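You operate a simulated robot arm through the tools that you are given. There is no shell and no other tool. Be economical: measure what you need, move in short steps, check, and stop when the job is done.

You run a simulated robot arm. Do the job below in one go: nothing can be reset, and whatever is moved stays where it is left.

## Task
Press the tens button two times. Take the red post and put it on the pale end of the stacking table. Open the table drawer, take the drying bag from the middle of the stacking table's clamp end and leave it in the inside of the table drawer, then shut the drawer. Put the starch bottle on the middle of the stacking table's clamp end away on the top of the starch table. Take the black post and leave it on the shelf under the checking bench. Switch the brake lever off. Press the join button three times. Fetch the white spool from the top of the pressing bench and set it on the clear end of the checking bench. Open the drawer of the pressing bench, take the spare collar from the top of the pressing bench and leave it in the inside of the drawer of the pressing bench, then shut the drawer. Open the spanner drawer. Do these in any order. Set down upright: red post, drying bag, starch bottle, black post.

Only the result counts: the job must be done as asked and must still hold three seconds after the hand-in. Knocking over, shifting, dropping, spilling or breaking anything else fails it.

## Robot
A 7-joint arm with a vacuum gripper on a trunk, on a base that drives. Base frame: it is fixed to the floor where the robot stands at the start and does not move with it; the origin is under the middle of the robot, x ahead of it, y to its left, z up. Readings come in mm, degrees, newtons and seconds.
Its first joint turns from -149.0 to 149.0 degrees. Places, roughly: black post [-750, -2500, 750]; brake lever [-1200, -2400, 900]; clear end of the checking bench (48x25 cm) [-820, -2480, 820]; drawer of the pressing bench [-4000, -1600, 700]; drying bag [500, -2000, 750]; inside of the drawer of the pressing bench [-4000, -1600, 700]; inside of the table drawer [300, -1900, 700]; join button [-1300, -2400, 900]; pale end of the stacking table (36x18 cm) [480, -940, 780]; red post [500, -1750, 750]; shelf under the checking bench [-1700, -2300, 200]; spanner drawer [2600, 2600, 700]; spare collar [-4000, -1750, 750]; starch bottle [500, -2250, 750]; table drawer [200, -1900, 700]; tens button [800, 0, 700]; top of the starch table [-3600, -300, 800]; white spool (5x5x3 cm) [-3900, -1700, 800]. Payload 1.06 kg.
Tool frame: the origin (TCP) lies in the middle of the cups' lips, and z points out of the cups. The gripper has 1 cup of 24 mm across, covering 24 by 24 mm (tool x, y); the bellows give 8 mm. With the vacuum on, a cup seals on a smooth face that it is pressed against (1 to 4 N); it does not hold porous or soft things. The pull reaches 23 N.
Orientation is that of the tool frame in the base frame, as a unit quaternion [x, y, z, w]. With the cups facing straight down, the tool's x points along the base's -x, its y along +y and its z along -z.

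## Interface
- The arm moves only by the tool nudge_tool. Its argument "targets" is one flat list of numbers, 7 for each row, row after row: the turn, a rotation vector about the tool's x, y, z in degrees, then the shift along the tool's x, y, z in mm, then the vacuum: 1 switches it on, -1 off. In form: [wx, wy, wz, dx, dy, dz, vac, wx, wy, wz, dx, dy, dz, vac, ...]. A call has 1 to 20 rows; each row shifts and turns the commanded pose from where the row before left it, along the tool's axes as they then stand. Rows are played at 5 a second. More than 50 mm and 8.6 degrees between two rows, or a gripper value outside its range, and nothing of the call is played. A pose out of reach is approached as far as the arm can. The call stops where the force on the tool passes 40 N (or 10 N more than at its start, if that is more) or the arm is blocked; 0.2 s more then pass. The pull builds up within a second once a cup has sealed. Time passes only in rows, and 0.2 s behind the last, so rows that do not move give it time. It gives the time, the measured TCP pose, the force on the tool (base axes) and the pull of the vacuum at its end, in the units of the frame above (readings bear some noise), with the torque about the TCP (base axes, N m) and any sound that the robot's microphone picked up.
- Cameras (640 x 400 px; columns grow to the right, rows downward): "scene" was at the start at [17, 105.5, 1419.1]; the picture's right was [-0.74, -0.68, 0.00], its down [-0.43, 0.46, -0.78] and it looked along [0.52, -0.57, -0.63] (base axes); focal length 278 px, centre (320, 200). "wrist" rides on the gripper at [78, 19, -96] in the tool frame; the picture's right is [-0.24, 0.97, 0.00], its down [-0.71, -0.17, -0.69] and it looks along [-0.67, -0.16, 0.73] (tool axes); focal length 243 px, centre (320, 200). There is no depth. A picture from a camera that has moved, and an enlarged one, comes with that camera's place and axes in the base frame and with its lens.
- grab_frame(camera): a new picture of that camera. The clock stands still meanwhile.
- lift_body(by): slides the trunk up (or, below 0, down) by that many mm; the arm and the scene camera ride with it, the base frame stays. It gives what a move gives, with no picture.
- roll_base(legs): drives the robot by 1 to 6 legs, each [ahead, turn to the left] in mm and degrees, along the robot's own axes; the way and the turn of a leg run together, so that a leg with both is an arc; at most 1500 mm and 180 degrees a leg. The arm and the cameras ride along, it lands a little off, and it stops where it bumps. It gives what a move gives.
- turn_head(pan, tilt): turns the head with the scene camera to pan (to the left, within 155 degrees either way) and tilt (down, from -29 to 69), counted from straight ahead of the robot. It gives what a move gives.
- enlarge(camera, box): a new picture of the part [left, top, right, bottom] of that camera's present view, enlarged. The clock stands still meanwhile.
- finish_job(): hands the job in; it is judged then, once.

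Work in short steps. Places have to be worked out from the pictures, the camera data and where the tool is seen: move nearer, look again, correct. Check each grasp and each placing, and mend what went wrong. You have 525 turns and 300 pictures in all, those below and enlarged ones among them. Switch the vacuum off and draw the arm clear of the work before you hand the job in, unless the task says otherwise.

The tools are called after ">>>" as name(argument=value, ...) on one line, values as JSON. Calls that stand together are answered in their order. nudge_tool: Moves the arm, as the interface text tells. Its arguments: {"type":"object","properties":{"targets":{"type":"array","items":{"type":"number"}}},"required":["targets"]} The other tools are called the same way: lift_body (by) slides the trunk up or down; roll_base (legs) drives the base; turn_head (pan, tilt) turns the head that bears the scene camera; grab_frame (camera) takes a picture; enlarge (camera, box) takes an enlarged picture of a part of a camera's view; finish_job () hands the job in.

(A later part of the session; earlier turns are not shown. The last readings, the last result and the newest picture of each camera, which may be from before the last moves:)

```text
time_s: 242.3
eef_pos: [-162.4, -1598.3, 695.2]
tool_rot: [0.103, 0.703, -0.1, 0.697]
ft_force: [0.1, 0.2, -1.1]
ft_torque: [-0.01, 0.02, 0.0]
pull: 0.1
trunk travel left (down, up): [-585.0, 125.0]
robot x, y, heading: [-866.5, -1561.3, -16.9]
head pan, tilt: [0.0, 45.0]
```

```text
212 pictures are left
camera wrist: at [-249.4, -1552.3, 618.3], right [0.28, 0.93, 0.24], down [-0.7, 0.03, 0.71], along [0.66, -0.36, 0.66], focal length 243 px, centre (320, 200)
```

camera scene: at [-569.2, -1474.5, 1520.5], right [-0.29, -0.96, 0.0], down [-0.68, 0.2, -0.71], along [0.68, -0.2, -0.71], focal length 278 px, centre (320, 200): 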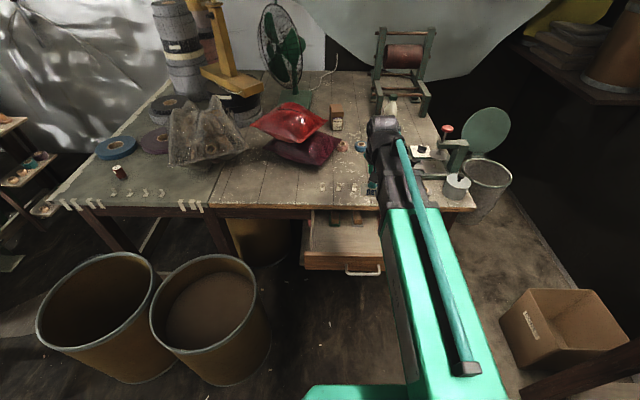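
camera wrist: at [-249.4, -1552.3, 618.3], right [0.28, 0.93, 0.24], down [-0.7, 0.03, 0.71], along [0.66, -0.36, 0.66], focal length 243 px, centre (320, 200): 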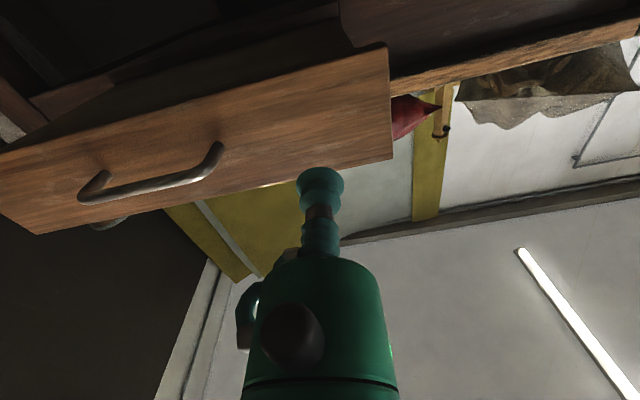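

Push the drawer in gently.

>>> nudge_tool(targets=[0, 0, 0, 0, 0, 35, -1, 0, 0, 0, 0, 0, 25, -1, 0, 0, 0, 0, 0, 10, -1, 0, 0, 0, 0, -0.2, 10, -1, 0, 0, 0, 0, -0.2, 10, -1, 0, 0, 0, 0, -0.2, 12, -1, 0, 0, 0, 0, -0.2, 12, -1, 0, 0, 0, 0, -0.2, 12, -1, 0, 0, 0, 0, -0.2, 12, -1, 0, 0, 0, 0, -0.2, 12, -1, 0, 0, 0, 0, -0.2, 12, -1, 0, 0, 0, 0, -0.2, 12, -1, 0, 0, 0, 0, -0.2, 12, -1, 0, 0, 0, 0, -0.2, 12, -1, 0, 0, 0, 0, -0.2, 12, -1, 0, 0, 0, 0, -0.2, 12, -1, 0, 0, 0, 0, -0.2, 12, -1, 0, 0, 0, 0, 0, 0, -1])

>>> grab_frame(camera="wrist")

```text
time_s: 246.2
eef_pos: [62.5, -1667.4, 692.1]
tool_rot: [0.103, 0.703, -0.1, 0.696]
ft_force: [-0.2, 0.3, -0.3]
ft_torque: [0.01, 0.0, -0.01]
pull: 0.0
trunk travel left (down, up): [-585.0, 125.0]
robot x, y, heading: [-864.6, -1564.9, -17.0]
head pan, tilt: [0.0, 45.0]
```

```text
211 pictures are left
camera wrist: at [-25.5, -1622.5, 616.0], right [0.28, 0.93, 0.24], down [-0.7, 0.03, 0.71], along [0.66, -0.36, 0.66], focal length 243 px, centre (320, 200)
```

wrist: 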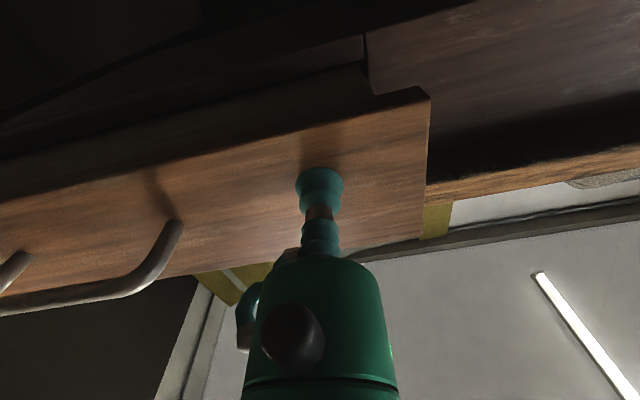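

>>> nudge_tool(targets=[0, 0, 0, 0, -0.2, 10, -1, 0, 0, 0, 0, -0.2, 10, -1, 0, 0, 0, 0, -0.2, 10, -1, 0, 0, 0, 0, -0.2, 10, -1, 0, 0, 0, 0, -0.2, 10, -1, 0, 0, 0, 0, -0.2, 8, -1, 0, 0, 0, 0, 0, 5, -1, 0, 0, 0, 0, 0, 0, -1])

>>> grab_frame(camera="wrist")

```text
time_s: 247.9
eef_pos: [122.2, -1686.9, 692.5]
tool_rot: [0.103, 0.702, -0.101, 0.697]
ft_force: [-0.6, 0.4, 0.1]
ft_torque: [-0.01, 0.04, 0.02]
pull: 0.0
trunk travel left (down, up): [-585.0, 125.0]
robot x, y, heading: [-865.0, -1561.8, -16.9]
head pan, tilt: [0.0, 45.0]
```

```text
210 pictures are left
camera wrist: at [34.4, -1641.4, 615.6], right [0.28, 0.93, 0.24], down [-0.7, 0.03, 0.71], along [0.66, -0.36, 0.66], focal length 243 px, centre (320, 200)
```

wrist: 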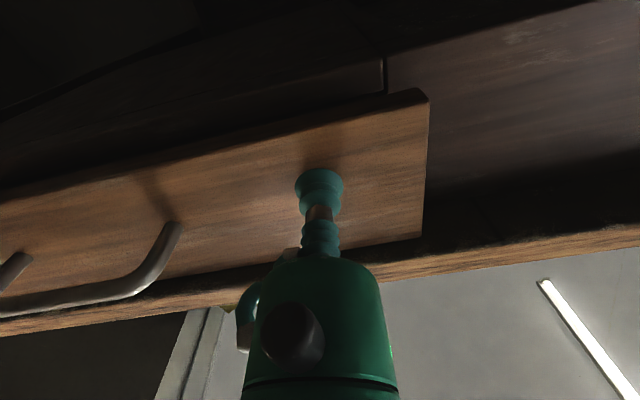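

>>> nudge_tool(targets=[0, 0, 0, 0, 0, 5, -1, 0, 0, 0, 0, 0, 5, -1, 0, 0, 0, 0, 0, 0, -1])

>>> nudge_tool(targets=[0, 0, 0, 0, 0, 4, -1, 0, 0, 0, 0, 0, 4, -1, 0, 0, 0, 0, 0, 0, -1])

```text
time_s: 248.8
eef_pos: [131.6, -1689.4, 691.0]
tool_rot: [0.102, 0.703, -0.1, 0.697]
ft_force: [-0.7, -0.7, 0.0]
ft_torque: [-0.01, -0.01, 0.02]
pull: 0.0
trunk travel left (down, up): [-585.0, 125.0]
robot x, y, heading: [-868.3, -1561.9, -17.1]
head pan, tilt: [0.0, 45.0]
```

```text
time_s: 249.6
eef_pos: [138.8, -1691.9, 692.1]
tool_rot: [0.103, 0.703, -0.101, 0.697]
ft_force: [-5.7, 2.0, -1.3]
ft_torque: [0.01, -0.03, -0.01]
pull: 0.1
trunk travel left (down, up): [-585.0, 125.0]
robot x, y, heading: [-868.0, -1563.7, -16.9]
head pan, tilt: [0.0, 45.0]
```

>>> nudge_tool(targets=[0, 0, 0, 0, 0, 3, -1, 0, 0, 0, 0, 0, 3, -1, 0, 0, 0, 0, 0, 3, -1, 0, 0, 0, 0, 0, 0, -1])

>>> enlarge(camera="wrist", box=[240, 40, 480, 240])

```text
time_s: 250.2
eef_pos: [139.2, -1691.6, 691.6]
tool_rot: [0.102, 0.704, -0.099, 0.696]
ft_force: [-10.7, 0.7, 0.2]
ft_torque: [0.03, -0.04, 0.04]
pull: 0.0
trunk travel left (down, up): [-585.0, 125.0]
robot x, y, heading: [-868.9, -1561.5, -16.6]
head pan, tilt: [0.0, 45.0]
stopped in row 3: the force on the tool passed its limit at 44 N (the readings are from after the stop); the commanded pose is now the measured one
```

```text
2.00 times, centred on (360, 140) of wrist
camera zoom: at [51.7, -1646.4, 615.6], right [0.28, 0.93, 0.24], down [-0.7, 0.03, 0.72], along [0.66, -0.36, 0.66], focal length 485 px, centre (240, 320)
```

zoom: 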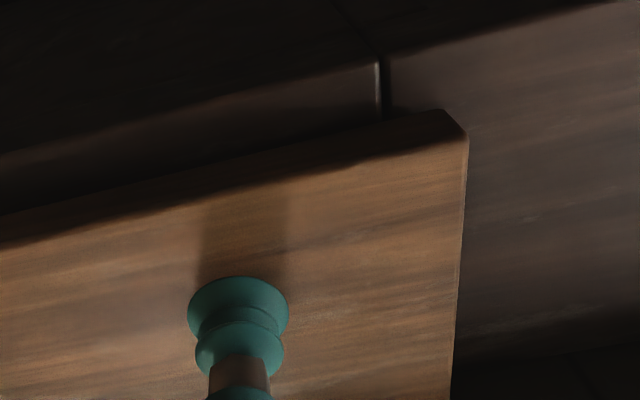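

Hard stop reached: the drawer is shut. Retract, raise and turn the tool down.

>>> nudge_tool(targets=[0, 0, 0, 0, 0, -20, -1, 0, 0, 0, 0, 0, -45, -1, 0, 0, 0, 0, 0, -45, -1, 0, 0, 0, 0, 0, -30, -1, 0, 0, 0, -45, 0, 0, -1, 0, 0, 0, -45, 0, 0, -1, 0, 0, 0, -45, 0, 0, -1, 0, 0, 0, -45, 0, 0, -1, 0, 0, 0, -45, 0, 0, -1, 0, 0, 0, -45, 0, 0, -1, 0, 0, 0, -45, 0, 0, -1, 0, 0, 0, -45, 0, 0, -1, 0, 0, 0, 0, 0, 0, -1])

>>> nudge_tool(targets=[0, 8.18, 0, 0, 0, 0, -1, 0, 8.18, 0, 0, 0, 0, -1, 0, 8.18, 0, 0, 0, 0, -1, 0, 8.18, 0, 0, 0, 0, -1, 0, 8.18, 0, 0, 0, 0, -1, 0, 8.18, 0, 0, 0, 0, -1, 0, 8.18, 0, 0, 0, 0, -1, 0, 8.18, 0, 0, 0, 0, -1, 0, 8.18, 0, 0, 0, 0, -1, 0, 8.18, 0, 0, 0, 0, -1, 0, 8.18, 0, 0, 0, 0, -1, 0, 0, 0, 0, 0, 0, -1])

>>> turn_head(pan=0, tilt=40)

>>> grab_frame(camera="scene")

```text
time_s: 253.0
eef_pos: [11.3, -1655.2, 1053.2]
tool_rot: [0.102, 0.704, -0.1, 0.696]
ft_force: [-0.1, 0.7, 0.2]
ft_torque: [-0.02, -0.01, -0.01]
pull: 0.0
trunk travel left (down, up): [-585.0, 125.0]
robot x, y, heading: [-870.3, -1562.3, -16.5]
head pan, tilt: [0.0, 45.0]
```

```text
time_s: 255.6
eef_pos: [9.3, -1655.7, 1052.1]
tool_rot: [0.143, 0.99, 0.002, -0.007]
ft_force: [-0.6, -0.2, -0.1]
ft_torque: [0.0, 0.0, -0.01]
pull: 0.0
trunk travel left (down, up): [-585.0, 125.0]
robot x, y, heading: [-866.8, -1561.0, -16.8]
head pan, tilt: [0.0, 45.0]
```

```text
time_s: 256.2
eef_pos: [11.4, -1655.2, 1052.3]
tool_rot: [0.143, 0.99, 0.002, -0.006]
ft_force: [0.3, 0.9, -0.7]
ft_torque: [0.01, 0.02, -0.01]
pull: 0.0
trunk travel left (down, up): [-585.0, 125.0]
robot x, y, heading: [-869.9, -1562.0, -16.5]
head pan, tilt: [0.0, 40.0]
```

```text
208 pictures are left
camera scene: at [-776.0, -1412.2, 1527.8], right [-0.29, -0.96, 0.0], down [-0.62, 0.18, -0.77], along [0.73, -0.22, -0.64], focal length 278 px, centre (320, 200)
```

scene: 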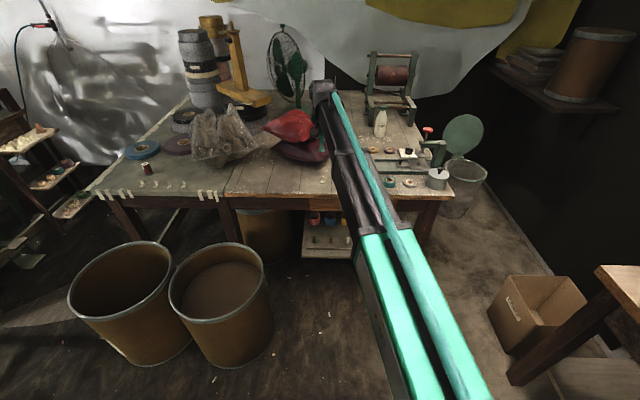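

Drive in to the close stance for the starch bottle.

>>> roll_base(legs=[[0, -6], [595, 0], [0, 5]])

>>> grab_frame(camera="wrist")

```text
time_s: 260.6
eef_pos: [559.2, -1900.3, 1052.8]
tool_rot: [0.152, 0.988, 0.002, -0.007]
ft_force: [0.1, 0.7, 0.3]
ft_torque: [-0.01, -0.03, 0.02]
pull: 0.0
trunk travel left (down, up): [-585.0, 125.0]
robot x, y, heading: [-318.1, -1793.1, -17.6]
head pan, tilt: [0.0, 40.0]
```

```text
207 pictures are left
camera wrist: at [490.5, -1858.5, 1149.9], right [0.51, 0.86, 0.0], down [0.63, -0.38, 0.68], along [0.58, -0.35, -0.74], focal length 243 px, centre (320, 200)
```

wrist: 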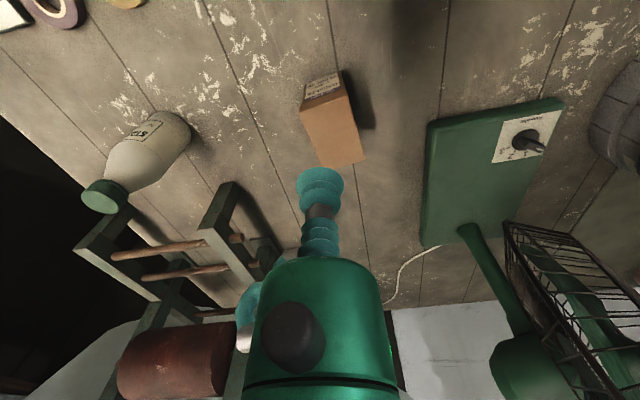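

Bottle is at about (524,-2167), cap top ~z 940. Move above it.

>>> nudge_tool(targets=[0, 0, 0, 0, 0, -40, -1, 0, 0, 0, -7.8, -44.2, 0, -1, 0, 0, 0, -7.8, -44.2, 0, -1, 0, 0, 0, -7.8, -44.2, 0, -1, 0, 0, 0, -7.8, -44.2, 0, -1, 0, 0, 0, -7.8, -44.2, 0, -1, 0, 0, 0, -7.8, -44.2, 0, -1, 0, 0, 0, 0, 0, 0, -1])

>>> grab_frame(camera="wrist")

>>> grab_frame(camera="scene")

```text
time_s: 262.4
eef_pos: [525.0, -2167.9, 1092.3]
tool_rot: [0.15, 0.989, 0.003, -0.006]
ft_force: [0.1, 0.1, 0.4]
ft_torque: [0.01, 0.02, -0.01]
pull: 0.0
trunk travel left (down, up): [-585.0, 125.0]
robot x, y, heading: [-317.1, -1790.5, -17.9]
head pan, tilt: [0.0, 40.0]
```

```text
206 pictures are left
camera wrist: at [457.2, -2127.9, 1188.5], right [0.51, 0.86, 0.0], down [0.63, -0.38, 0.68], along [0.58, -0.35, -0.74], focal length 243 px, centre (320, 200)
```

wrist: 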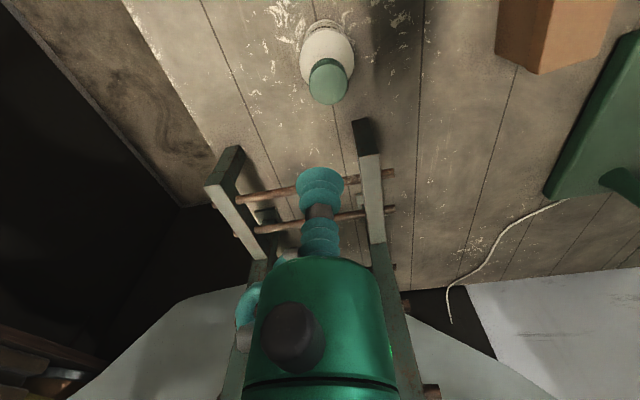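

```text
205 pictures are left
camera scene: at [-223.8, -1644.0, 1527.8], right [-0.3, -0.95, 0.0], down [-0.61, 0.2, -0.77], along [0.73, -0.23, -0.64], focal length 278 px, centre (320, 200)
```

scene: 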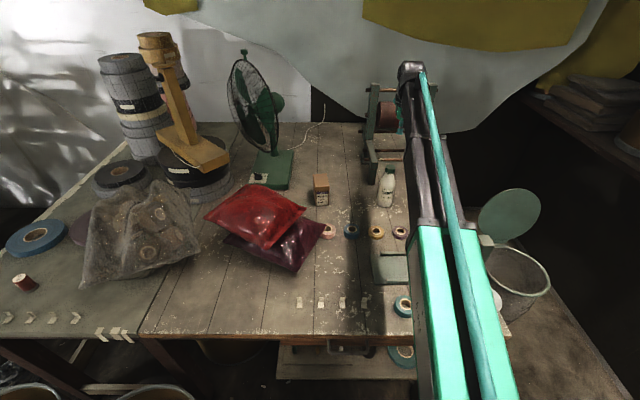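

Cap at about (522,-2159,950). Correct and descend 100 mm.

>>> nudge_tool(targets=[0, 0, 0, 5.6, 7.7, 0, -1, 0, 0, 0, 0, 0, 40, -1, 0, 0, 0, 0, 0, 40, -1, 0, 0, 0, 0, 0, 20, -1, 0, 0, 0, 0, 0, 0, -1])

>>> enlarge(camera="wrist", box=[200, 40, 440, 190])

```text
time_s: 263.6
eef_pos: [522.1, -2158.4, 990.9]
tool_rot: [0.151, 0.989, 0.002, -0.006]
ft_force: [0.3, 0.0, 0.9]
ft_torque: [-0.01, 0.02, -0.05]
pull: 0.0
trunk travel left (down, up): [-585.0, 125.0]
robot x, y, heading: [-320.3, -1790.0, -17.7]
head pan, tilt: [0.0, 40.0]
```

```text
2.67 times, centred on (320, 115) of wrist
camera zoom: at [453.4, -2116.7, 1088.6], right [0.51, 0.86, 0.0], down [0.63, -0.38, 0.68], along [0.58, -0.35, -0.74], focal length 647 px, centre (320, 427)
```

zoom: 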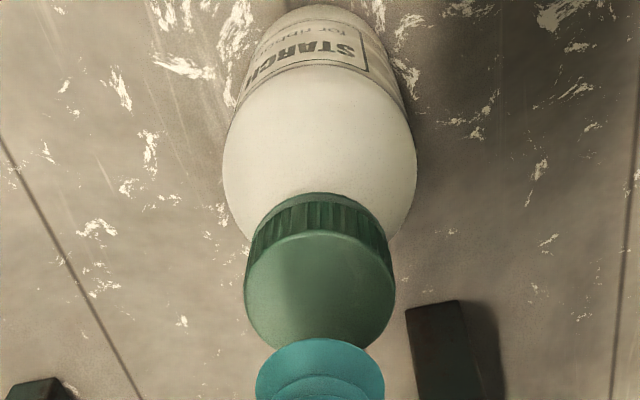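

Aligned over the cap. Descend and seal.

>>> nudge_tool(targets=[0, 0, 0, 1.5, 0, 25, 1, 0, 0, 0, 0, 0, 6, 1, 0, 0, 0, 0, 0, 3, 1, 0, 0, 0, 0, 0, 2, 1, 0, 0, 0, 0, 0, 0, 1, 0, 0, 0, 0, 0, 0, 1])

```text
time_s: 265.0
eef_pos: [517.8, -2156.2, 955.5]
tool_rot: [0.15, 0.989, 0.002, -0.006]
ft_force: [-0.8, 0.4, 5.6]
ft_torque: [0.0, 0.06, 0.01]
pull: 23.2
trunk travel left (down, up): [-585.0, 125.0]
robot x, y, heading: [-318.5, -1789.3, -17.6]
head pan, tilt: [0.0, 40.0]
```

Sealed. Lift, then bring it in over the front of the table.

>>> nudge_tool(targets=[0, 0, 0, 0, 0, -10, 1, 0, 0, 0, 0, 0, -20, 1, 0, 0, 0, 0, 0, -20, 1, 0, 0, 0, 0, 0, -20, 1, 0, 0, 0, 0, 0, -20, 1, 0, 0, 0, 0, 0, 0, 1])

```text
time_s: 266.4
eef_pos: [521.2, -2156.8, 1045.7]
tool_rot: [0.151, 0.988, 0.003, -0.006]
ft_force: [-0.6, -0.5, -3.6]
ft_torque: [0.03, 0.05, -0.02]
pull: 22.3
trunk travel left (down, up): [-585.0, 125.0]
robot x, y, heading: [-318.0, -1791.5, -17.6]
head pan, tilt: [0.0, 40.0]
```

Now retract toward me in moderate steps, then back away from the table.

>>> nudge_tool(targets=[0, 0, 0, 15, 0, -5, 1, 0, 0, 0, 25, 0, -5, 1, 0, 0, 0, 30, 0, 0, 1, 0, 0, 0, 30, 0, 0, 1, 0, 0, 0, 30, 0, 0, 1, 0, 0, 0, 30, 0, 0, 1, 0, 0, 0, 30, 0, 0, 1, 0, 0, 0, 15, 0, 0, 1, 0, 0, 0, 0, 0, 0, 1])

>>> roll_base(legs=[[-250, 0], [-250, 0]])

```text
time_s: 268.4
eef_pos: [325.6, -2096.2, 1057.0]
tool_rot: [0.151, 0.989, 0.002, -0.006]
ft_force: [-0.1, 0.1, -3.0]
ft_torque: [0.05, 0.07, -0.03]
pull: 22.5
trunk travel left (down, up): [-585.0, 125.0]
robot x, y, heading: [-318.6, -1793.0, -17.5]
head pan, tilt: [0.0, 40.0]
```

```text
time_s: 271.7
eef_pos: [-153.9, -1943.8, 1057.6]
tool_rot: [0.151, 0.989, 0.002, -0.006]
ft_force: [0.1, 1.1, -3.3]
ft_torque: [0.08, 0.07, 0.0]
pull: 23.0
trunk travel left (down, up): [-585.0, 125.0]
robot x, y, heading: [-794.8, -1641.2, -17.6]
head pan, tilt: [0.0, 40.0]
```

Holding. Lower the trunk so the bottle travels near the floor.

>>> lift_body(by=-400)

>>> lift_body(by=-170)

>>> nudge_tool(targets=[0, 0, 0, 0, 0, 25, 1, 0, 0, 0, 0, 0, 35, 1, 0, 0, 0, 0, 0, 35, 1, 0, 0, 0, 0, 0, 35, 1, 0, 0, 0, 0, 0, 35, 1, 0, 0, 0, 0, 0, 20, 1, 0, 0, 0, 0, 0, 0, 1])

```text
time_s: 275.5
eef_pos: [-154.5, -1943.3, 656.7]
tool_rot: [0.15, 0.989, 0.001, -0.005]
ft_force: [0.0, -0.5, -3.1]
ft_torque: [0.03, 0.06, -0.01]
pull: 22.7
trunk travel left (down, up): [-185.0, 525.0]
robot x, y, heading: [-794.0, -1645.5, -17.4]
head pan, tilt: [0.0, 40.0]
```

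```text
time_s: 277.4
eef_pos: [-153.8, -1942.7, 486.4]
tool_rot: [0.15, 0.989, 0.001, -0.006]
ft_force: [0.6, 0.4, -2.7]
ft_torque: [0.05, 0.05, -0.02]
pull: 22.7
trunk travel left (down, up): [-15.0, 695.0]
robot x, y, heading: [-800.1, -1637.7, -17.8]
head pan, tilt: [0.0, 40.0]
```

```text
time_s: 279.0
eef_pos: [-155.5, -1942.4, 302.6]
tool_rot: [0.151, 0.989, 0.001, -0.005]
ft_force: [0.0, -0.2, -3.4]
ft_torque: [0.05, 0.08, -0.01]
pull: 23.5
trunk travel left (down, up): [-15.0, 695.0]
robot x, y, heading: [-800.5, -1638.3, -17.6]
head pan, tilt: [0.0, 40.0]
```

The bottle hangs ~130 mm above the floor. Back away to gain space, then turn left in steps toward the starch table.

>>> roll_base(legs=[[-400, 0], [0, 40], [0, 45]])

>>> roll_base(legs=[[0, 45], [0, 40]])

>>> turn_head(pan=0, tilt=25)

>>> grab_frame(camera="scene")

```text
time_s: 285.5
eef_pos: [-826.0, -904.7, 304.0]
tool_rot: [-0.559, 0.829, -0.003, -0.006]
ft_force: [0.3, -0.5, -3.9]
ft_torque: [-0.09, 0.07, -0.04]
pull: 23.2
trunk travel left (down, up): [-15.0, 695.0]
robot x, y, heading: [-1181.3, -1519.2, 67.7]
head pan, tilt: [0.0, 40.0]
```

```text
time_s: 289.8
eef_pos: [-1760.8, -1113.4, 302.4]
tool_rot: [0.972, -0.234, 0.006, 0.003]
ft_force: [-0.3, 0.0, -2.0]
ft_torque: [-0.06, -0.02, 0.01]
pull: 22.2
trunk travel left (down, up): [-15.0, 695.0]
robot x, y, heading: [-1180.7, -1518.4, 152.5]
head pan, tilt: [0.0, 40.0]
```

```text
time_s: 290.6
eef_pos: [-1759.3, -1112.1, 302.4]
tool_rot: [0.972, -0.234, 0.006, 0.002]
ft_force: [-0.2, 0.2, -3.2]
ft_torque: [-0.03, -0.04, -0.01]
pull: 23.0
trunk travel left (down, up): [-15.0, 695.0]
robot x, y, heading: [-1180.0, -1517.8, 152.6]
head pan, tilt: [0.0, 25.0]
```

```text
203 pictures are left
camera scene: at [-1296.3, -1649.2, 981.0], right [0.46, 0.89, 0.0], down [0.38, -0.19, -0.91], along [-0.8, 0.42, -0.42], focal length 278 px, centre (320, 200)
```

scene: 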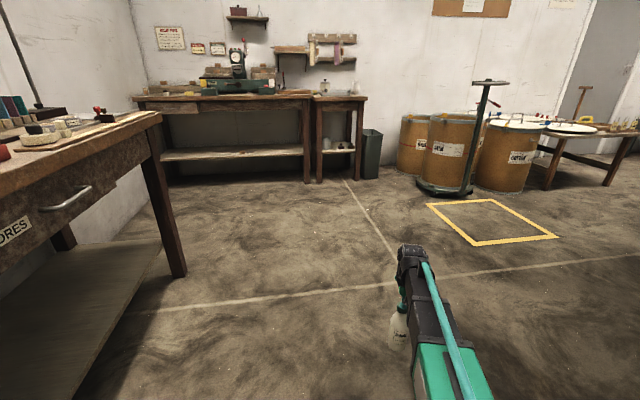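

Holding well. Drive across to the starch table in legs.

>>> roll_base(legs=[[0, -5.7], [700, 0]])

>>> roll_base(legs=[[700, 0]])

>>> roll_base(legs=[[440, 0], [0, 21]])

>>> grab_frame(camera="scene")

```text
time_s: 294.9
eef_pos: [-2304.0, -671.5, 302.5]
tool_rot: [0.959, -0.283, 0.006, 0.002]
ft_force: [0.7, -0.4, -3.6]
ft_torque: [-0.11, -0.05, -0.01]
pull: 23.0
trunk travel left (down, up): [-15.0, 695.0]
robot x, y, heading: [-1768.9, -1135.9, 146.9]
head pan, tilt: [0.0, 25.0]
```

```text
time_s: 298.8
eef_pos: [-2892.1, -291.2, 302.9]
tool_rot: [0.96, -0.28, 0.006, 0.002]
ft_force: [0.3, 0.1, -2.9]
ft_torque: [-0.06, -0.03, -0.02]
pull: 23.2
trunk travel left (down, up): [-15.0, 695.0]
robot x, y, heading: [-2354.2, -754.3, 146.9]
head pan, tilt: [0.0, 25.0]
```

```text
time_s: 302.2
eef_pos: [-3328.0, -141.4, 303.6]
tool_rot: [0.978, -0.208, 0.01, -0.01]
ft_force: [2.8, 4.4, -0.7]
ft_torque: [-0.45, 0.26, -0.21]
pull: 23.0
trunk travel left (down, up): [-15.0, 695.0]
robot x, y, heading: [-2722.4, -511.9, 156.7]
head pan, tilt: [0.0, 25.0]
stopped in leg 2: the force on the tool passed its limit at 130 N (the readings are from after the stop); the commanded pose is now the measured one
```

```text
202 pictures are left
camera scene: at [-2829.8, -650.1, 981.1], right [0.39, 0.92, 0.0], down [0.39, -0.17, -0.91], along [-0.83, 0.36, -0.42], focal length 278 px, centre (320, 200)
```

scene: 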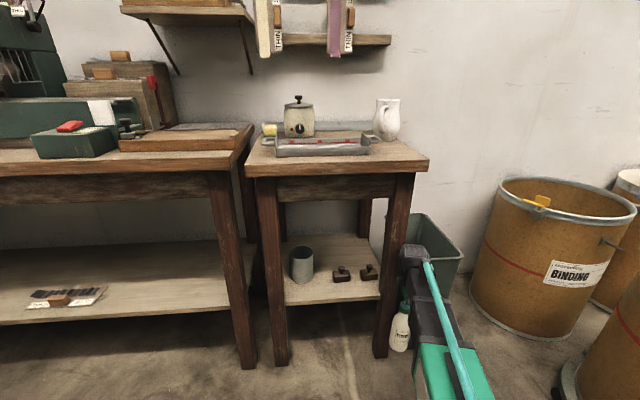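

The bottle/tool bumped the table leg while turning (grip holds). Back off and raise the trunk.

>>> roll_base(legs=[[-200, 0]])

>>> grab_frame(camera="scene")

>>> grab_frame(camera="wrist")

```text
time_s: 303.8
eef_pos: [-3144.2, -219.2, 302.2]
tool_rot: [0.978, -0.209, 0.01, -0.009]
ft_force: [-0.5, -0.3, -3.8]
ft_torque: [-0.1, -0.06, -0.01]
pull: 23.1
trunk travel left (down, up): [-15.0, 695.0]
robot x, y, heading: [-2536.4, -590.4, 156.9]
head pan, tilt: [0.0, 25.0]
```

```text
201 pictures are left
camera scene: at [-2645.9, -728.8, 981.1], right [0.39, 0.92, 0.0], down [0.39, -0.17, -0.91], along [-0.83, 0.36, -0.42], focal length 278 px, centre (320, 200)
```

scene: 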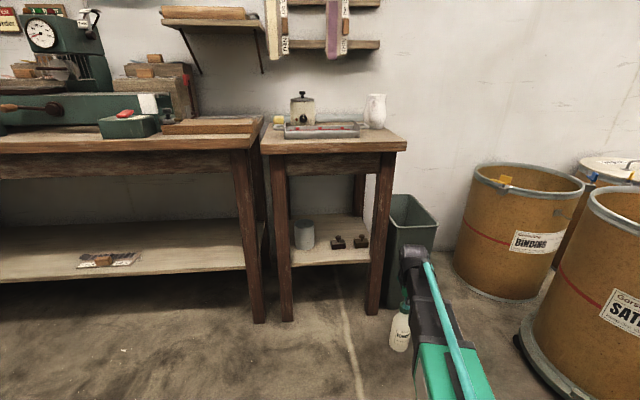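

```text
200 pictures are left
camera wrist: at [-3083.1, -269.9, 399.8], right [-0.61, -0.79, -0.02], down [-0.59, 0.44, 0.68], along [-0.53, 0.43, -0.73], focal length 243 px, centre (320, 200)
```

wrist: 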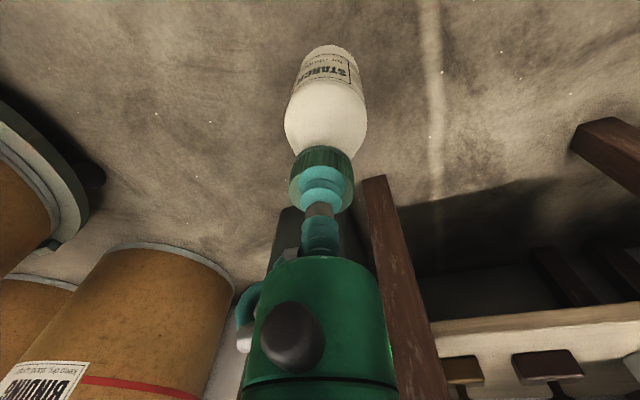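

Everything seems in place. Level the tool and raise the trunk so the bottle clears the table top.

>>> nudge_tool(targets=[-1.24, -0.89, 0, 0, 0, 0, 1, 0, 0, 0, 0, 0, 0, 1])

>>> lift_body(by=400)

>>> lift_body(by=290)

>>> nudge_tool(targets=[0, 0, 0, 0, 0, -25, 1, 0, 0, 0, 0, 0, -25, 1, 0, 0, 0, 0, 0, -25, 1, 0, 0, 0, 0, 0, 0, 1])

>>> turn_head(pan=5, tilt=40)

>>> grab_frame(camera="scene")

```text
time_s: 304.4
eef_pos: [-3144.8, -220.1, 303.1]
tool_rot: [0.978, -0.209, -0.001, 0.0]
ft_force: [-0.7, 0.3, -2.2]
ft_torque: [-0.07, -0.05, -0.02]
pull: 23.1
trunk travel left (down, up): [-15.0, 695.0]
robot x, y, heading: [-2541.0, -588.6, 156.9]
head pan, tilt: [0.0, 25.0]
```

```text
time_s: 308.2
eef_pos: [-3144.6, -219.7, 702.0]
tool_rot: [0.978, -0.209, 0.0, 0.0]
ft_force: [-0.4, 0.2, -3.2]
ft_torque: [-0.08, -0.04, 0.0]
pull: 23.2
trunk travel left (down, up): [-415.0, 295.0]
robot x, y, heading: [-2542.3, -590.1, 156.8]
head pan, tilt: [0.0, 25.0]
```

```text
time_s: 311.1
eef_pos: [-3144.3, -219.8, 992.4]
tool_rot: [0.978, -0.21, -0.001, 0.0]
ft_force: [0.4, 1.2, -3.0]
ft_torque: [-0.08, -0.05, 0.0]
pull: 23.3
trunk travel left (down, up): [-705.0, 5.0]
robot x, y, heading: [-2541.9, -587.2, 156.7]
head pan, tilt: [0.0, 25.0]
```

```text
time_s: 312.1
eef_pos: [-3144.0, -219.0, 1068.6]
tool_rot: [0.978, -0.209, 0.0, 0.0]
ft_force: [0.2, 0.0, -2.8]
ft_torque: [-0.05, -0.08, -0.02]
pull: 22.7
trunk travel left (down, up): [-705.0, 5.0]
robot x, y, heading: [-2540.7, -590.2, 156.9]
head pan, tilt: [0.0, 25.0]
```

```text
time_s: 312.9
eef_pos: [-3145.2, -219.0, 1067.8]
tool_rot: [0.978, -0.209, 0.0, 0.0]
ft_force: [-0.8, 0.0, -3.1]
ft_torque: [-0.05, -0.09, 0.0]
pull: 22.5
trunk travel left (down, up): [-705.0, 5.0]
robot x, y, heading: [-2536.9, -593.2, 156.9]
head pan, tilt: [5.0, 40.0]
```

```text
199 pictures are left
camera scene: at [-2642.1, -738.4, 1647.8], right [0.31, 0.95, 0.0], down [0.61, -0.2, -0.77], along [-0.73, 0.24, -0.64], focal length 278 px, centre (320, 200)
```

scene: 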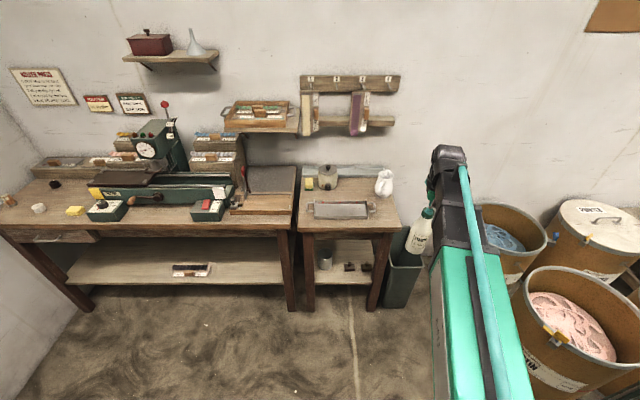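

Zoom on the starch table top to choose a spot.

>>> enlarge(camera="scene", box=[280, 150, 440, 250])

>>> enlarge(camera="scene", box=[0, 100, 300, 290])

```text
4.00 times, centred on (360, 200) of scene
camera zoom: at [-2642.1, -738.4, 1647.8], right [0.31, 0.95, 0.0], down [0.61, -0.2, -0.77], along [-0.73, 0.24, -0.64], focal length 1110 px, centre (160, 200)
```

zoom: 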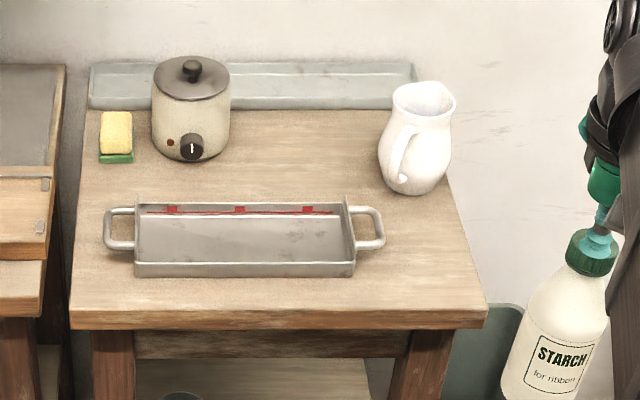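

```text
2.11 times, centred on (150, 195) of scene
camera zoom: at [-2642.1, -738.4, 1647.8], right [0.31, 0.95, 0.0], down [0.61, -0.2, -0.77], along [-0.73, 0.24, -0.64], focal length 584 px, centre (678, 210)
```

zoom: 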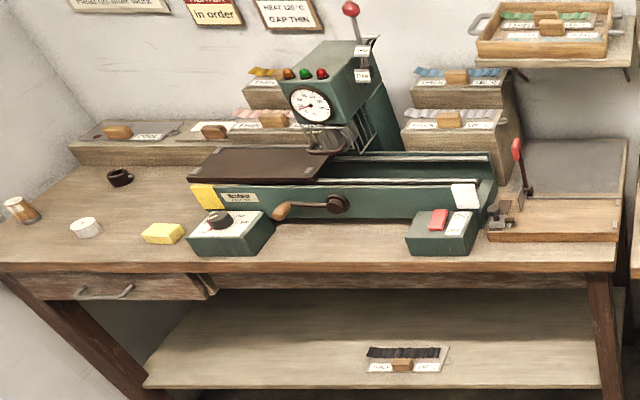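

I'll set the bottle in the clear area behind the tray, between pot and pitcher (about (-3660,-205)). Raise a touch and drive closer.

>>> nudge_tool(targets=[0, 0, 0, 0, 0, -20, 1, 0, 0, 0, 0, 0, -20, 1, 0, 0, 0, 0, 0, 0, 1])

>>> roll_base(legs=[[0, 9]])

>>> roll_base(legs=[[310, 0]])

>>> grab_frame(camera="wrist")

>>> grab_frame(camera="scene")

```text
time_s: 313.7
eef_pos: [-3144.1, -219.3, 1107.1]
tool_rot: [0.978, -0.209, 0.0, 0.001]
ft_force: [-0.8, -0.5, -2.7]
ft_torque: [-0.07, -0.07, 0.01]
pull: 23.0
trunk travel left (down, up): [-705.0, 5.0]
robot x, y, heading: [-2541.2, -585.7, 156.7]
head pan, tilt: [5.0, 40.0]
```

```text
time_s: 314.8
eef_pos: [-3195.2, -318.8, 1107.0]
tool_rot: [0.991, -0.131, 0.0, 0.0]
ft_force: [-0.2, 1.2, -3.6]
ft_torque: [-0.05, -0.03, 0.0]
pull: 22.9
trunk travel left (down, up): [-705.0, 5.0]
robot x, y, heading: [-2540.9, -586.5, 165.9]
head pan, tilt: [5.0, 40.0]
```

```text
time_s: 316.9
eef_pos: [-3499.0, -239.2, 1107.5]
tool_rot: [0.991, -0.132, -0.001, 0.0]
ft_force: [-0.7, 0.0, -3.9]
ft_torque: [-0.04, -0.07, 0.0]
pull: 23.5
trunk travel left (down, up): [-705.0, 5.0]
robot x, y, heading: [-2842.2, -511.1, 165.7]
head pan, tilt: [5.0, 40.0]
```

```text
196 pictures are left
camera wrist: at [-3427.9, -278.5, 1203.6], right [-0.48, -0.88, 0.0], down [-0.64, 0.35, 0.69], along [-0.6, 0.33, -0.73], focal length 243 px, centre (320, 200)
```

wrist: 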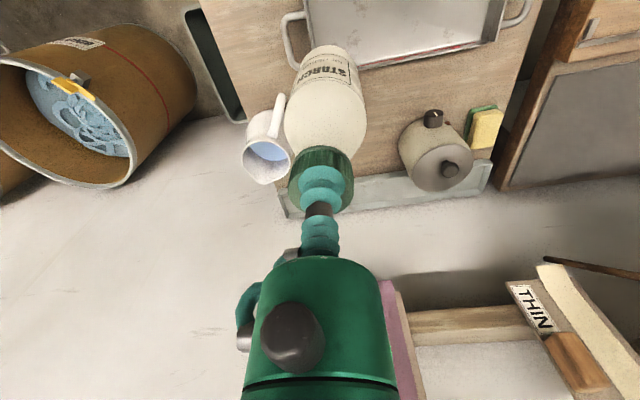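

```text
195 pictures are left
camera scene: at [-2922.2, -676.2, 1647.8], right [0.16, 0.99, 0.0], down [0.64, -0.1, -0.77], along [-0.76, 0.12, -0.64], focal length 278 px, centre (320, 200)
```

scene: 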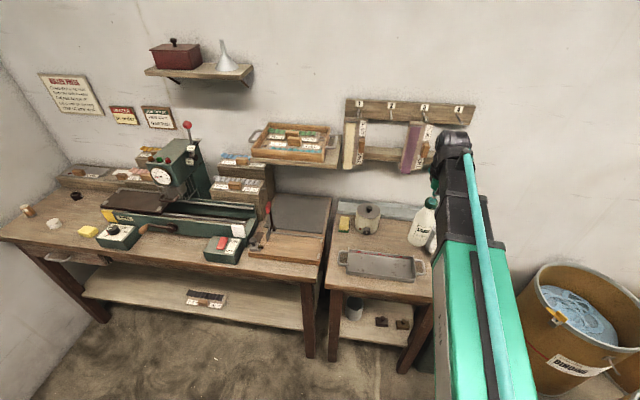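

Table top is z≈772. Reels on the wall restrict the back, so I'll aim just behind the tray at (-3626,-229), keeping ~130 mm from the reels.

>>> nudge_tool(targets=[0, 0, 0, -31.3, 5.9, 0, 1, 0, 0, 0, -31.3, 5.9, 0, 1, 0, 0, 0, -31.3, 5.9, 0, 1, 0, 0, 0, -31.3, 5.9, 0, 1, 0, 0, 0, 0, 0, 30, 1, 0, 0, 0, 0, 0, 30, 1, 0, 0, 0, 0, 0, 0, 1])

>>> grab_frame(camera="wrist")

>>> enlarge(camera="scene", box=[320, 90, 500, 300])

```text
time_s: 318.5
eef_pos: [-3623.4, -231.4, 1048.0]
tool_rot: [0.991, -0.132, 0.0, 0.0]
ft_force: [0.0, 0.6, -3.7]
ft_torque: [-0.02, -0.05, 0.0]
pull: 23.0
trunk travel left (down, up): [-705.0, 5.0]
robot x, y, heading: [-2846.3, -511.7, 165.8]
head pan, tilt: [5.0, 40.0]
```

```text
194 pictures are left
camera wrist: at [-3553.8, -268.7, 1144.1], right [-0.48, -0.88, 0.0], down [-0.64, 0.35, 0.69], along [-0.6, 0.33, -0.73], focal length 243 px, centre (320, 200)
```

wrist: 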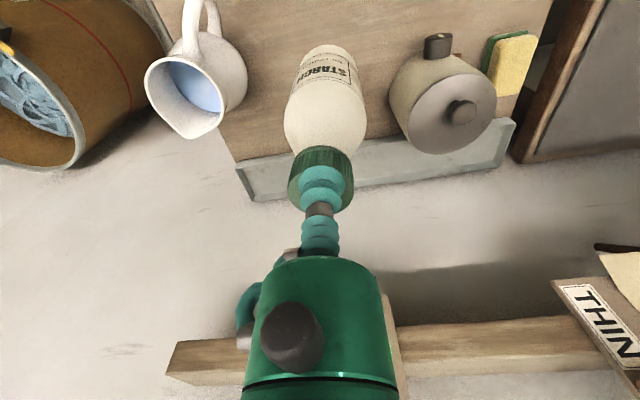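

```text
1.90 times, centred on (410, 195) of scene
camera zoom: at [-2921.1, -676.5, 1647.8], right [0.16, 0.99, 0.0], down [0.63, -0.1, -0.77], along [-0.76, 0.12, -0.64], focal length 529 px, centre (149, 210)
```

zoom: 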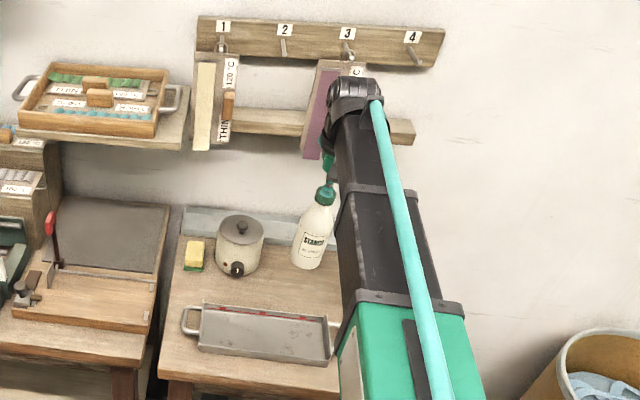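

Clearances look fine. Lower gradually.

>>> nudge_tool(targets=[0, 0, 0, 0, 0, 25, 1, 0, 0, 0, 0, 0, 25, 1, 0, 0, 0, 0, 0, 25, 1, 0, 0, 0, 0, 0, 10, 1, 0, 0, 0, 0, 0, 0, 1])

>>> grab_frame(camera="wrist")

```text
time_s: 319.7
eef_pos: [-3624.3, -229.5, 963.9]
tool_rot: [0.991, -0.132, -0.001, 0.0]
ft_force: [0.1, -0.2, -4.0]
ft_torque: [-0.07, -0.06, 0.0]
pull: 23.1
trunk travel left (down, up): [-705.0, 5.0]
robot x, y, heading: [-2840.5, -510.8, 165.3]
head pan, tilt: [5.0, 40.0]
```

```text
192 pictures are left
camera wrist: at [-3554.0, -268.6, 1059.4], right [-0.48, -0.88, 0.0], down [-0.64, 0.35, 0.69], along [-0.6, 0.33, -0.73], focal length 243 px, centre (320, 200)
```

wrist: 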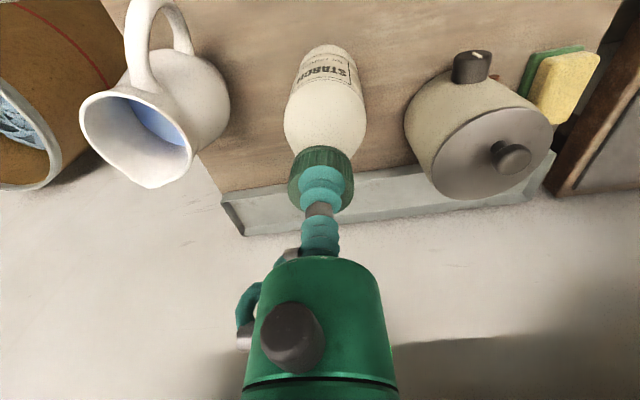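

>>> nudge_tool(targets=[0, 0, 0, 0, 0, 10, 1, 0, 0, 0, 0, 0, 7, 1, 0, 0, 0, 0, 0, 4, 1, 0, 0, 0, 0, 0, 0, 1])

>>> nudge_tool(targets=[0, 0, 0, 0, 0, 3, 1, 0, 0, 0, 0, 0, 0, 1])

```text
time_s: 320.6
eef_pos: [-3624.6, -230.2, 946.7]
tool_rot: [0.991, -0.132, -0.003, -0.001]
ft_force: [0.7, -2.8, 25.4]
ft_torque: [-0.04, 0.0, -0.01]
pull: 22.8
trunk travel left (down, up): [-705.0, 5.0]
robot x, y, heading: [-2842.6, -510.5, 165.8]
head pan, tilt: [5.0, 40.0]
stopped in row 4: the force on the tool passed its limit at 41 N (the readings are from after the stop); the commanded pose is now the measured one
```

```text
time_s: 321.1
eef_pos: [-3623.7, -231.8, 947.1]
tool_rot: [0.991, -0.131, -0.004, -0.001]
ft_force: [1.9, -3.4, 26.7]
ft_torque: [0.0, -0.01, 0.01]
pull: 23.2
trunk travel left (down, up): [-705.0, 5.0]
robot x, y, heading: [-2841.4, -513.9, 166.0]
head pan, tilt: [5.0, 40.0]
stopped in row 1: the force on the tool passed its limit at 44 N (the readings are from after the stop); the commanded pose is now the measured one
```

Firmly on the table. Ease up, release and rise.

>>> nudge_tool(targets=[0, 0, 0, 0, 0, -3, 1, 0, 0, 0, 0, 0, 0, -1, 0, 0, 0, 0, 0, 0, -1, 0, 0, 0, 0, 0, 0, -1, 0, 0, 0, 0, 0, -3, -1, 0, 0, 0, 0, 0, -5, -1, 0, 0, 0, 0, 0, -20, -1, 0, 0, 0, 0, 0, -40, -1, 0, 0, 0, 0, 0, -45, -1, 0, 0, 0, 0, 0, -30, -1, 0, 0, 0, 0, 0, 0, -1])

>>> grab_frame(camera="wrist")

```text
time_s: 323.4
eef_pos: [-3624.3, -230.9, 1089.3]
tool_rot: [0.991, -0.131, -0.002, 0.0]
ft_force: [-0.6, 0.3, -1.2]
ft_torque: [0.01, -0.02, -0.04]
pull: 0.0
trunk travel left (down, up): [-705.0, 5.0]
robot x, y, heading: [-2842.9, -513.4, 165.7]
head pan, tilt: [5.0, 40.0]
```

```text
191 pictures are left
camera wrist: at [-3553.1, -270.3, 1186.2], right [-0.48, -0.88, 0.0], down [-0.63, 0.35, 0.69], along [-0.6, 0.33, -0.72], focal length 243 px, centre (320, 200)
```

wrist: 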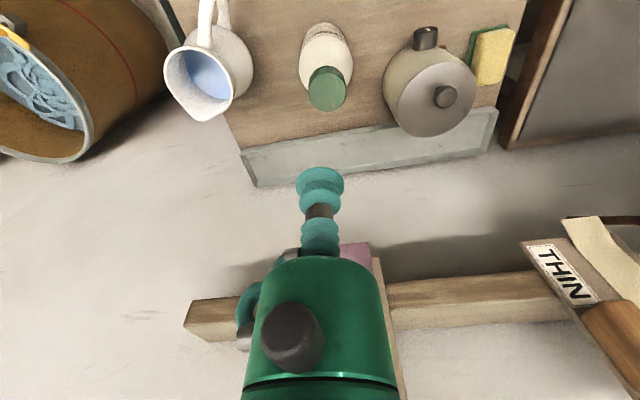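

The starch bottle stands on the starch table. Retract, back off and drive toward the pressing bench's drawer end.

>>> nudge_tool(targets=[0, 0, 0, 40, 0, 0, -1, 0, 0, 0, 40, 0, 0, -1, 0, 0, 0, 40, 0, 0, -1, 0, 0, 0, 0, 0, 0, -1])

>>> roll_base(legs=[[-300, 0], [0, 56], [900, 0]])

>>> turn_head(pan=5, tilt=45)

>>> grab_frame(camera="scene")

>>> grab_frame(camera="wrist")

```text
time_s: 324.4
eef_pos: [-3508.0, -263.7, 1087.7]
tool_rot: [0.991, -0.13, -0.003, 0.0]
ft_force: [-0.9, 0.2, 0.6]
ft_torque: [0.0, 0.0, 0.0]
pull: 0.2
trunk travel left (down, up): [-705.0, 5.0]
robot x, y, heading: [-2843.7, -514.5, 166.0]
head pan, tilt: [5.0, 40.0]
```

```text
time_s: 333.3
eef_pos: [-3813.0, -1577.4, 1087.5]
tool_rot: [0.94, 0.341, -0.003, 0.0]
ft_force: [-0.7, 1.1, -0.6]
ft_torque: [0.0, 0.01, 0.01]
pull: 0.0
trunk travel left (down, up): [-705.0, 5.0]
robot x, y, heading: [-3228.1, -1177.5, -138.9]
head pan, tilt: [5.0, 40.0]
```

```text
time_s: 333.9
eef_pos: [-3813.8, -1576.9, 1087.5]
tool_rot: [0.94, 0.341, -0.003, 0.002]
ft_force: [0.2, -0.8, 0.3]
ft_torque: [0.03, 0.01, 0.0]
pull: 0.0
trunk travel left (down, up): [-705.0, 5.0]
robot x, y, heading: [-3226.7, -1179.3, -139.2]
head pan, tilt: [5.0, 45.0]
```

```text
190 pictures are left
camera scene: at [-3134.9, -1334.2, 1640.6], right [-0.72, 0.7, 0.0], down [0.49, 0.51, -0.71], along [-0.49, -0.51, -0.71], focal length 278 px, centre (320, 200)
```

scene: 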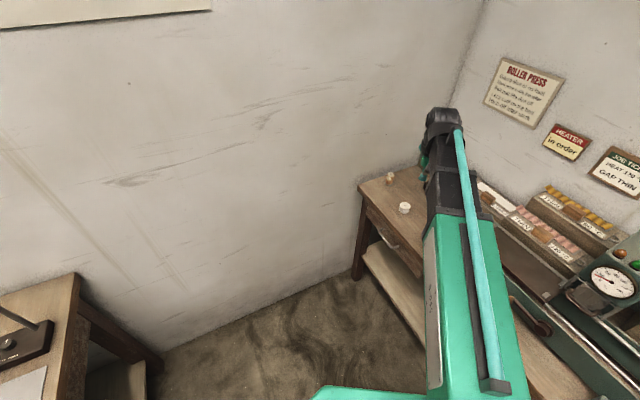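

```text
189 pictures are left
camera wrist: at [-3741.4, -1540.9, 1183.7], right [0.44, -0.9, 0.0], down [-0.65, -0.32, 0.69], along [-0.62, -0.31, -0.72], focal length 243 px, centre (320, 200)
```

wrist: 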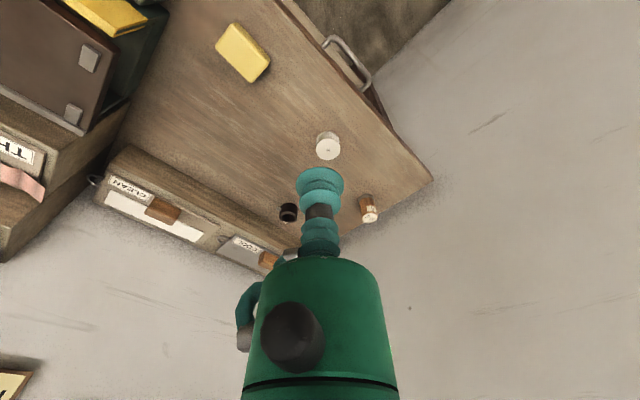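

>>> enlarge(camera="wrist", box=[230, 90, 430, 250])

```text
2.50 times, centred on (330, 170) of wrist
camera zoom: at [-3741.4, -1540.9, 1183.7], right [0.44, -0.9, 0.0], down [-0.65, -0.32, 0.69], along [-0.62, -0.31, -0.72], focal length 606 px, centre (295, 275)
```

zoom: 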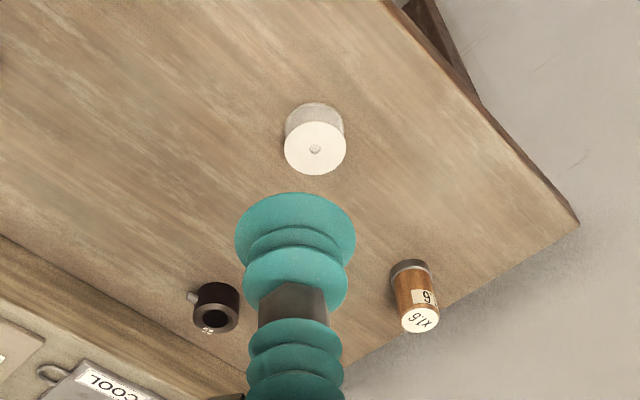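

The collar is a black ring with a bore (at ~(-4132,-1655)), the spool is at ~(-3943,-1658). I'll shift the base to get within reach of the collar.

>>> roll_base(legs=[[0, 35], [300, 0], [0, -35]])

>>> grab_frame(camera="wrist")

```text
time_s: 337.2
eef_pos: [-3515.6, -2005.7, 1086.4]
tool_rot: [0.795, 0.606, 0.006, -0.005]
ft_force: [2.5, 6.2, 1.4]
ft_torque: [-0.57, 0.32, -0.06]
pull: 0.0
trunk travel left (down, up): [-705.0, 5.0]
robot x, y, heading: [-3271.0, -1351.2, -103.8]
head pan, tilt: [5.0, 45.0]
stopped in leg 2: the force on the tool passed its limit at 111 N (the readings are from after the stop); the commanded pose is now the measured one
```

```text
187 pictures are left
camera wrist: at [-3477.0, -1936.7, 1185.2], right [0.88, -0.48, 0.0], down [-0.35, -0.65, 0.67], along [-0.33, -0.59, -0.74], focal length 243 px, centre (320, 200)
```

wrist: 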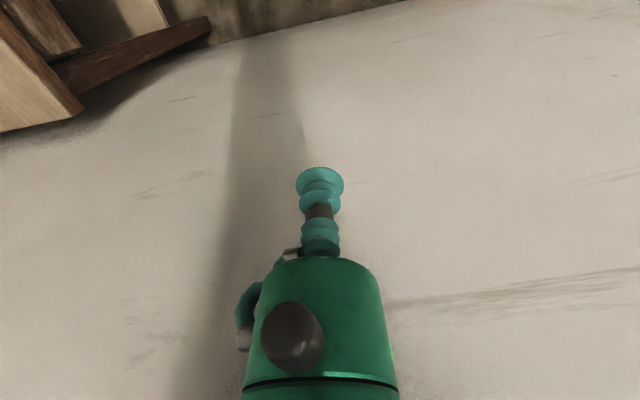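

The arm touched the wall. Back off a little and turn back toward the bench.

>>> roll_base(legs=[[-40, 0], [0, -36]])

>>> grab_frame(camera="wrist")

```text
time_s: 339.7
eef_pos: [-3844.4, -1700.7, 1086.9]
tool_rot: [0.943, 0.333, 0.007, -0.003]
ft_force: [0.3, 1.0, -0.2]
ft_torque: [-0.01, -0.03, 0.01]
pull: 0.0
trunk travel left (down, up): [-705.0, 5.0]
robot x, y, heading: [-3265.7, -1309.7, -140.0]
head pan, tilt: [5.0, 45.0]
```

```text
186 pictures are left
camera wrist: at [-3773.3, -1667.2, 1184.8], right [0.43, -0.9, 0.0], down [-0.67, -0.32, 0.67], along [-0.61, -0.29, -0.74], focal length 243 px, centre (320, 200)
```

wrist: 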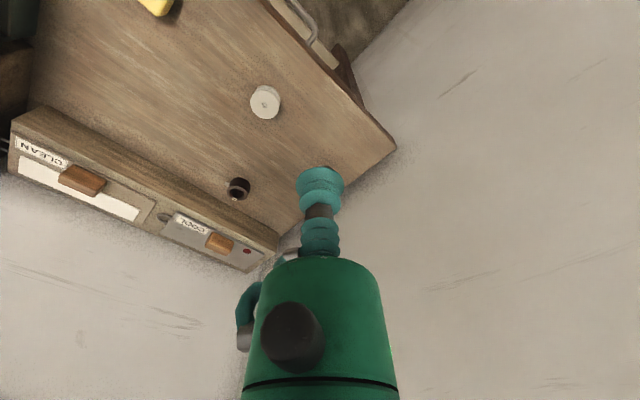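

Move over the collar and look closer.

>>> nudge_tool(targets=[0, 0, 0, -31.8, -35.8, 0, -1, 0, 0, 0, -31.8, -35.8, 0, -1, 0, 0, 0, -31.8, -35.8, 0, -1, 0, 0, 0, -31.8, -35.8, 0, -1, 0, 0, 0, -31.8, -35.8, 0, -1, 0, 0, 0, -31.8, -35.8, 0, -1, 0, 0, 0, 0, 0, 45, -1, 0, 0, 0, 0, 0, 45, -1, 0, 0, 0, 0, 0, 0, -1])

>>> grab_frame(camera="wrist")

```text
time_s: 341.7
eef_pos: [-4126.1, -1654.7, 994.1]
tool_rot: [0.943, 0.333, 0.008, -0.003]
ft_force: [-0.9, 0.1, -0.4]
ft_torque: [0.0, 0.0, 0.01]
pull: 0.1
trunk travel left (down, up): [-705.0, 5.0]
robot x, y, heading: [-3260.0, -1309.6, -139.5]
head pan, tilt: [5.0, 45.0]
```

```text
185 pictures are left
camera wrist: at [-4055.0, -1619.7, 1091.7], right [0.43, -0.9, 0.0], down [-0.67, -0.32, 0.68], along [-0.61, -0.29, -0.74], focal length 243 px, centre (320, 200)
```

wrist: 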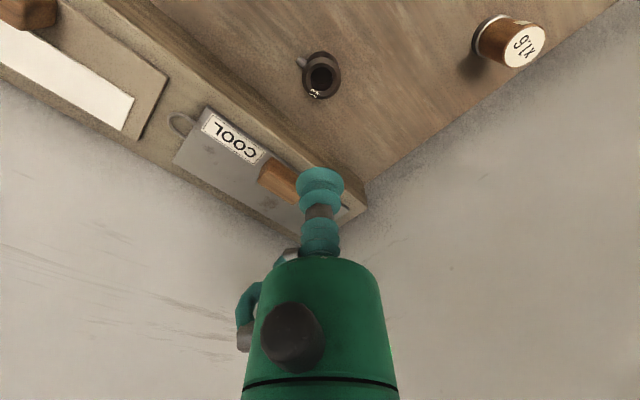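

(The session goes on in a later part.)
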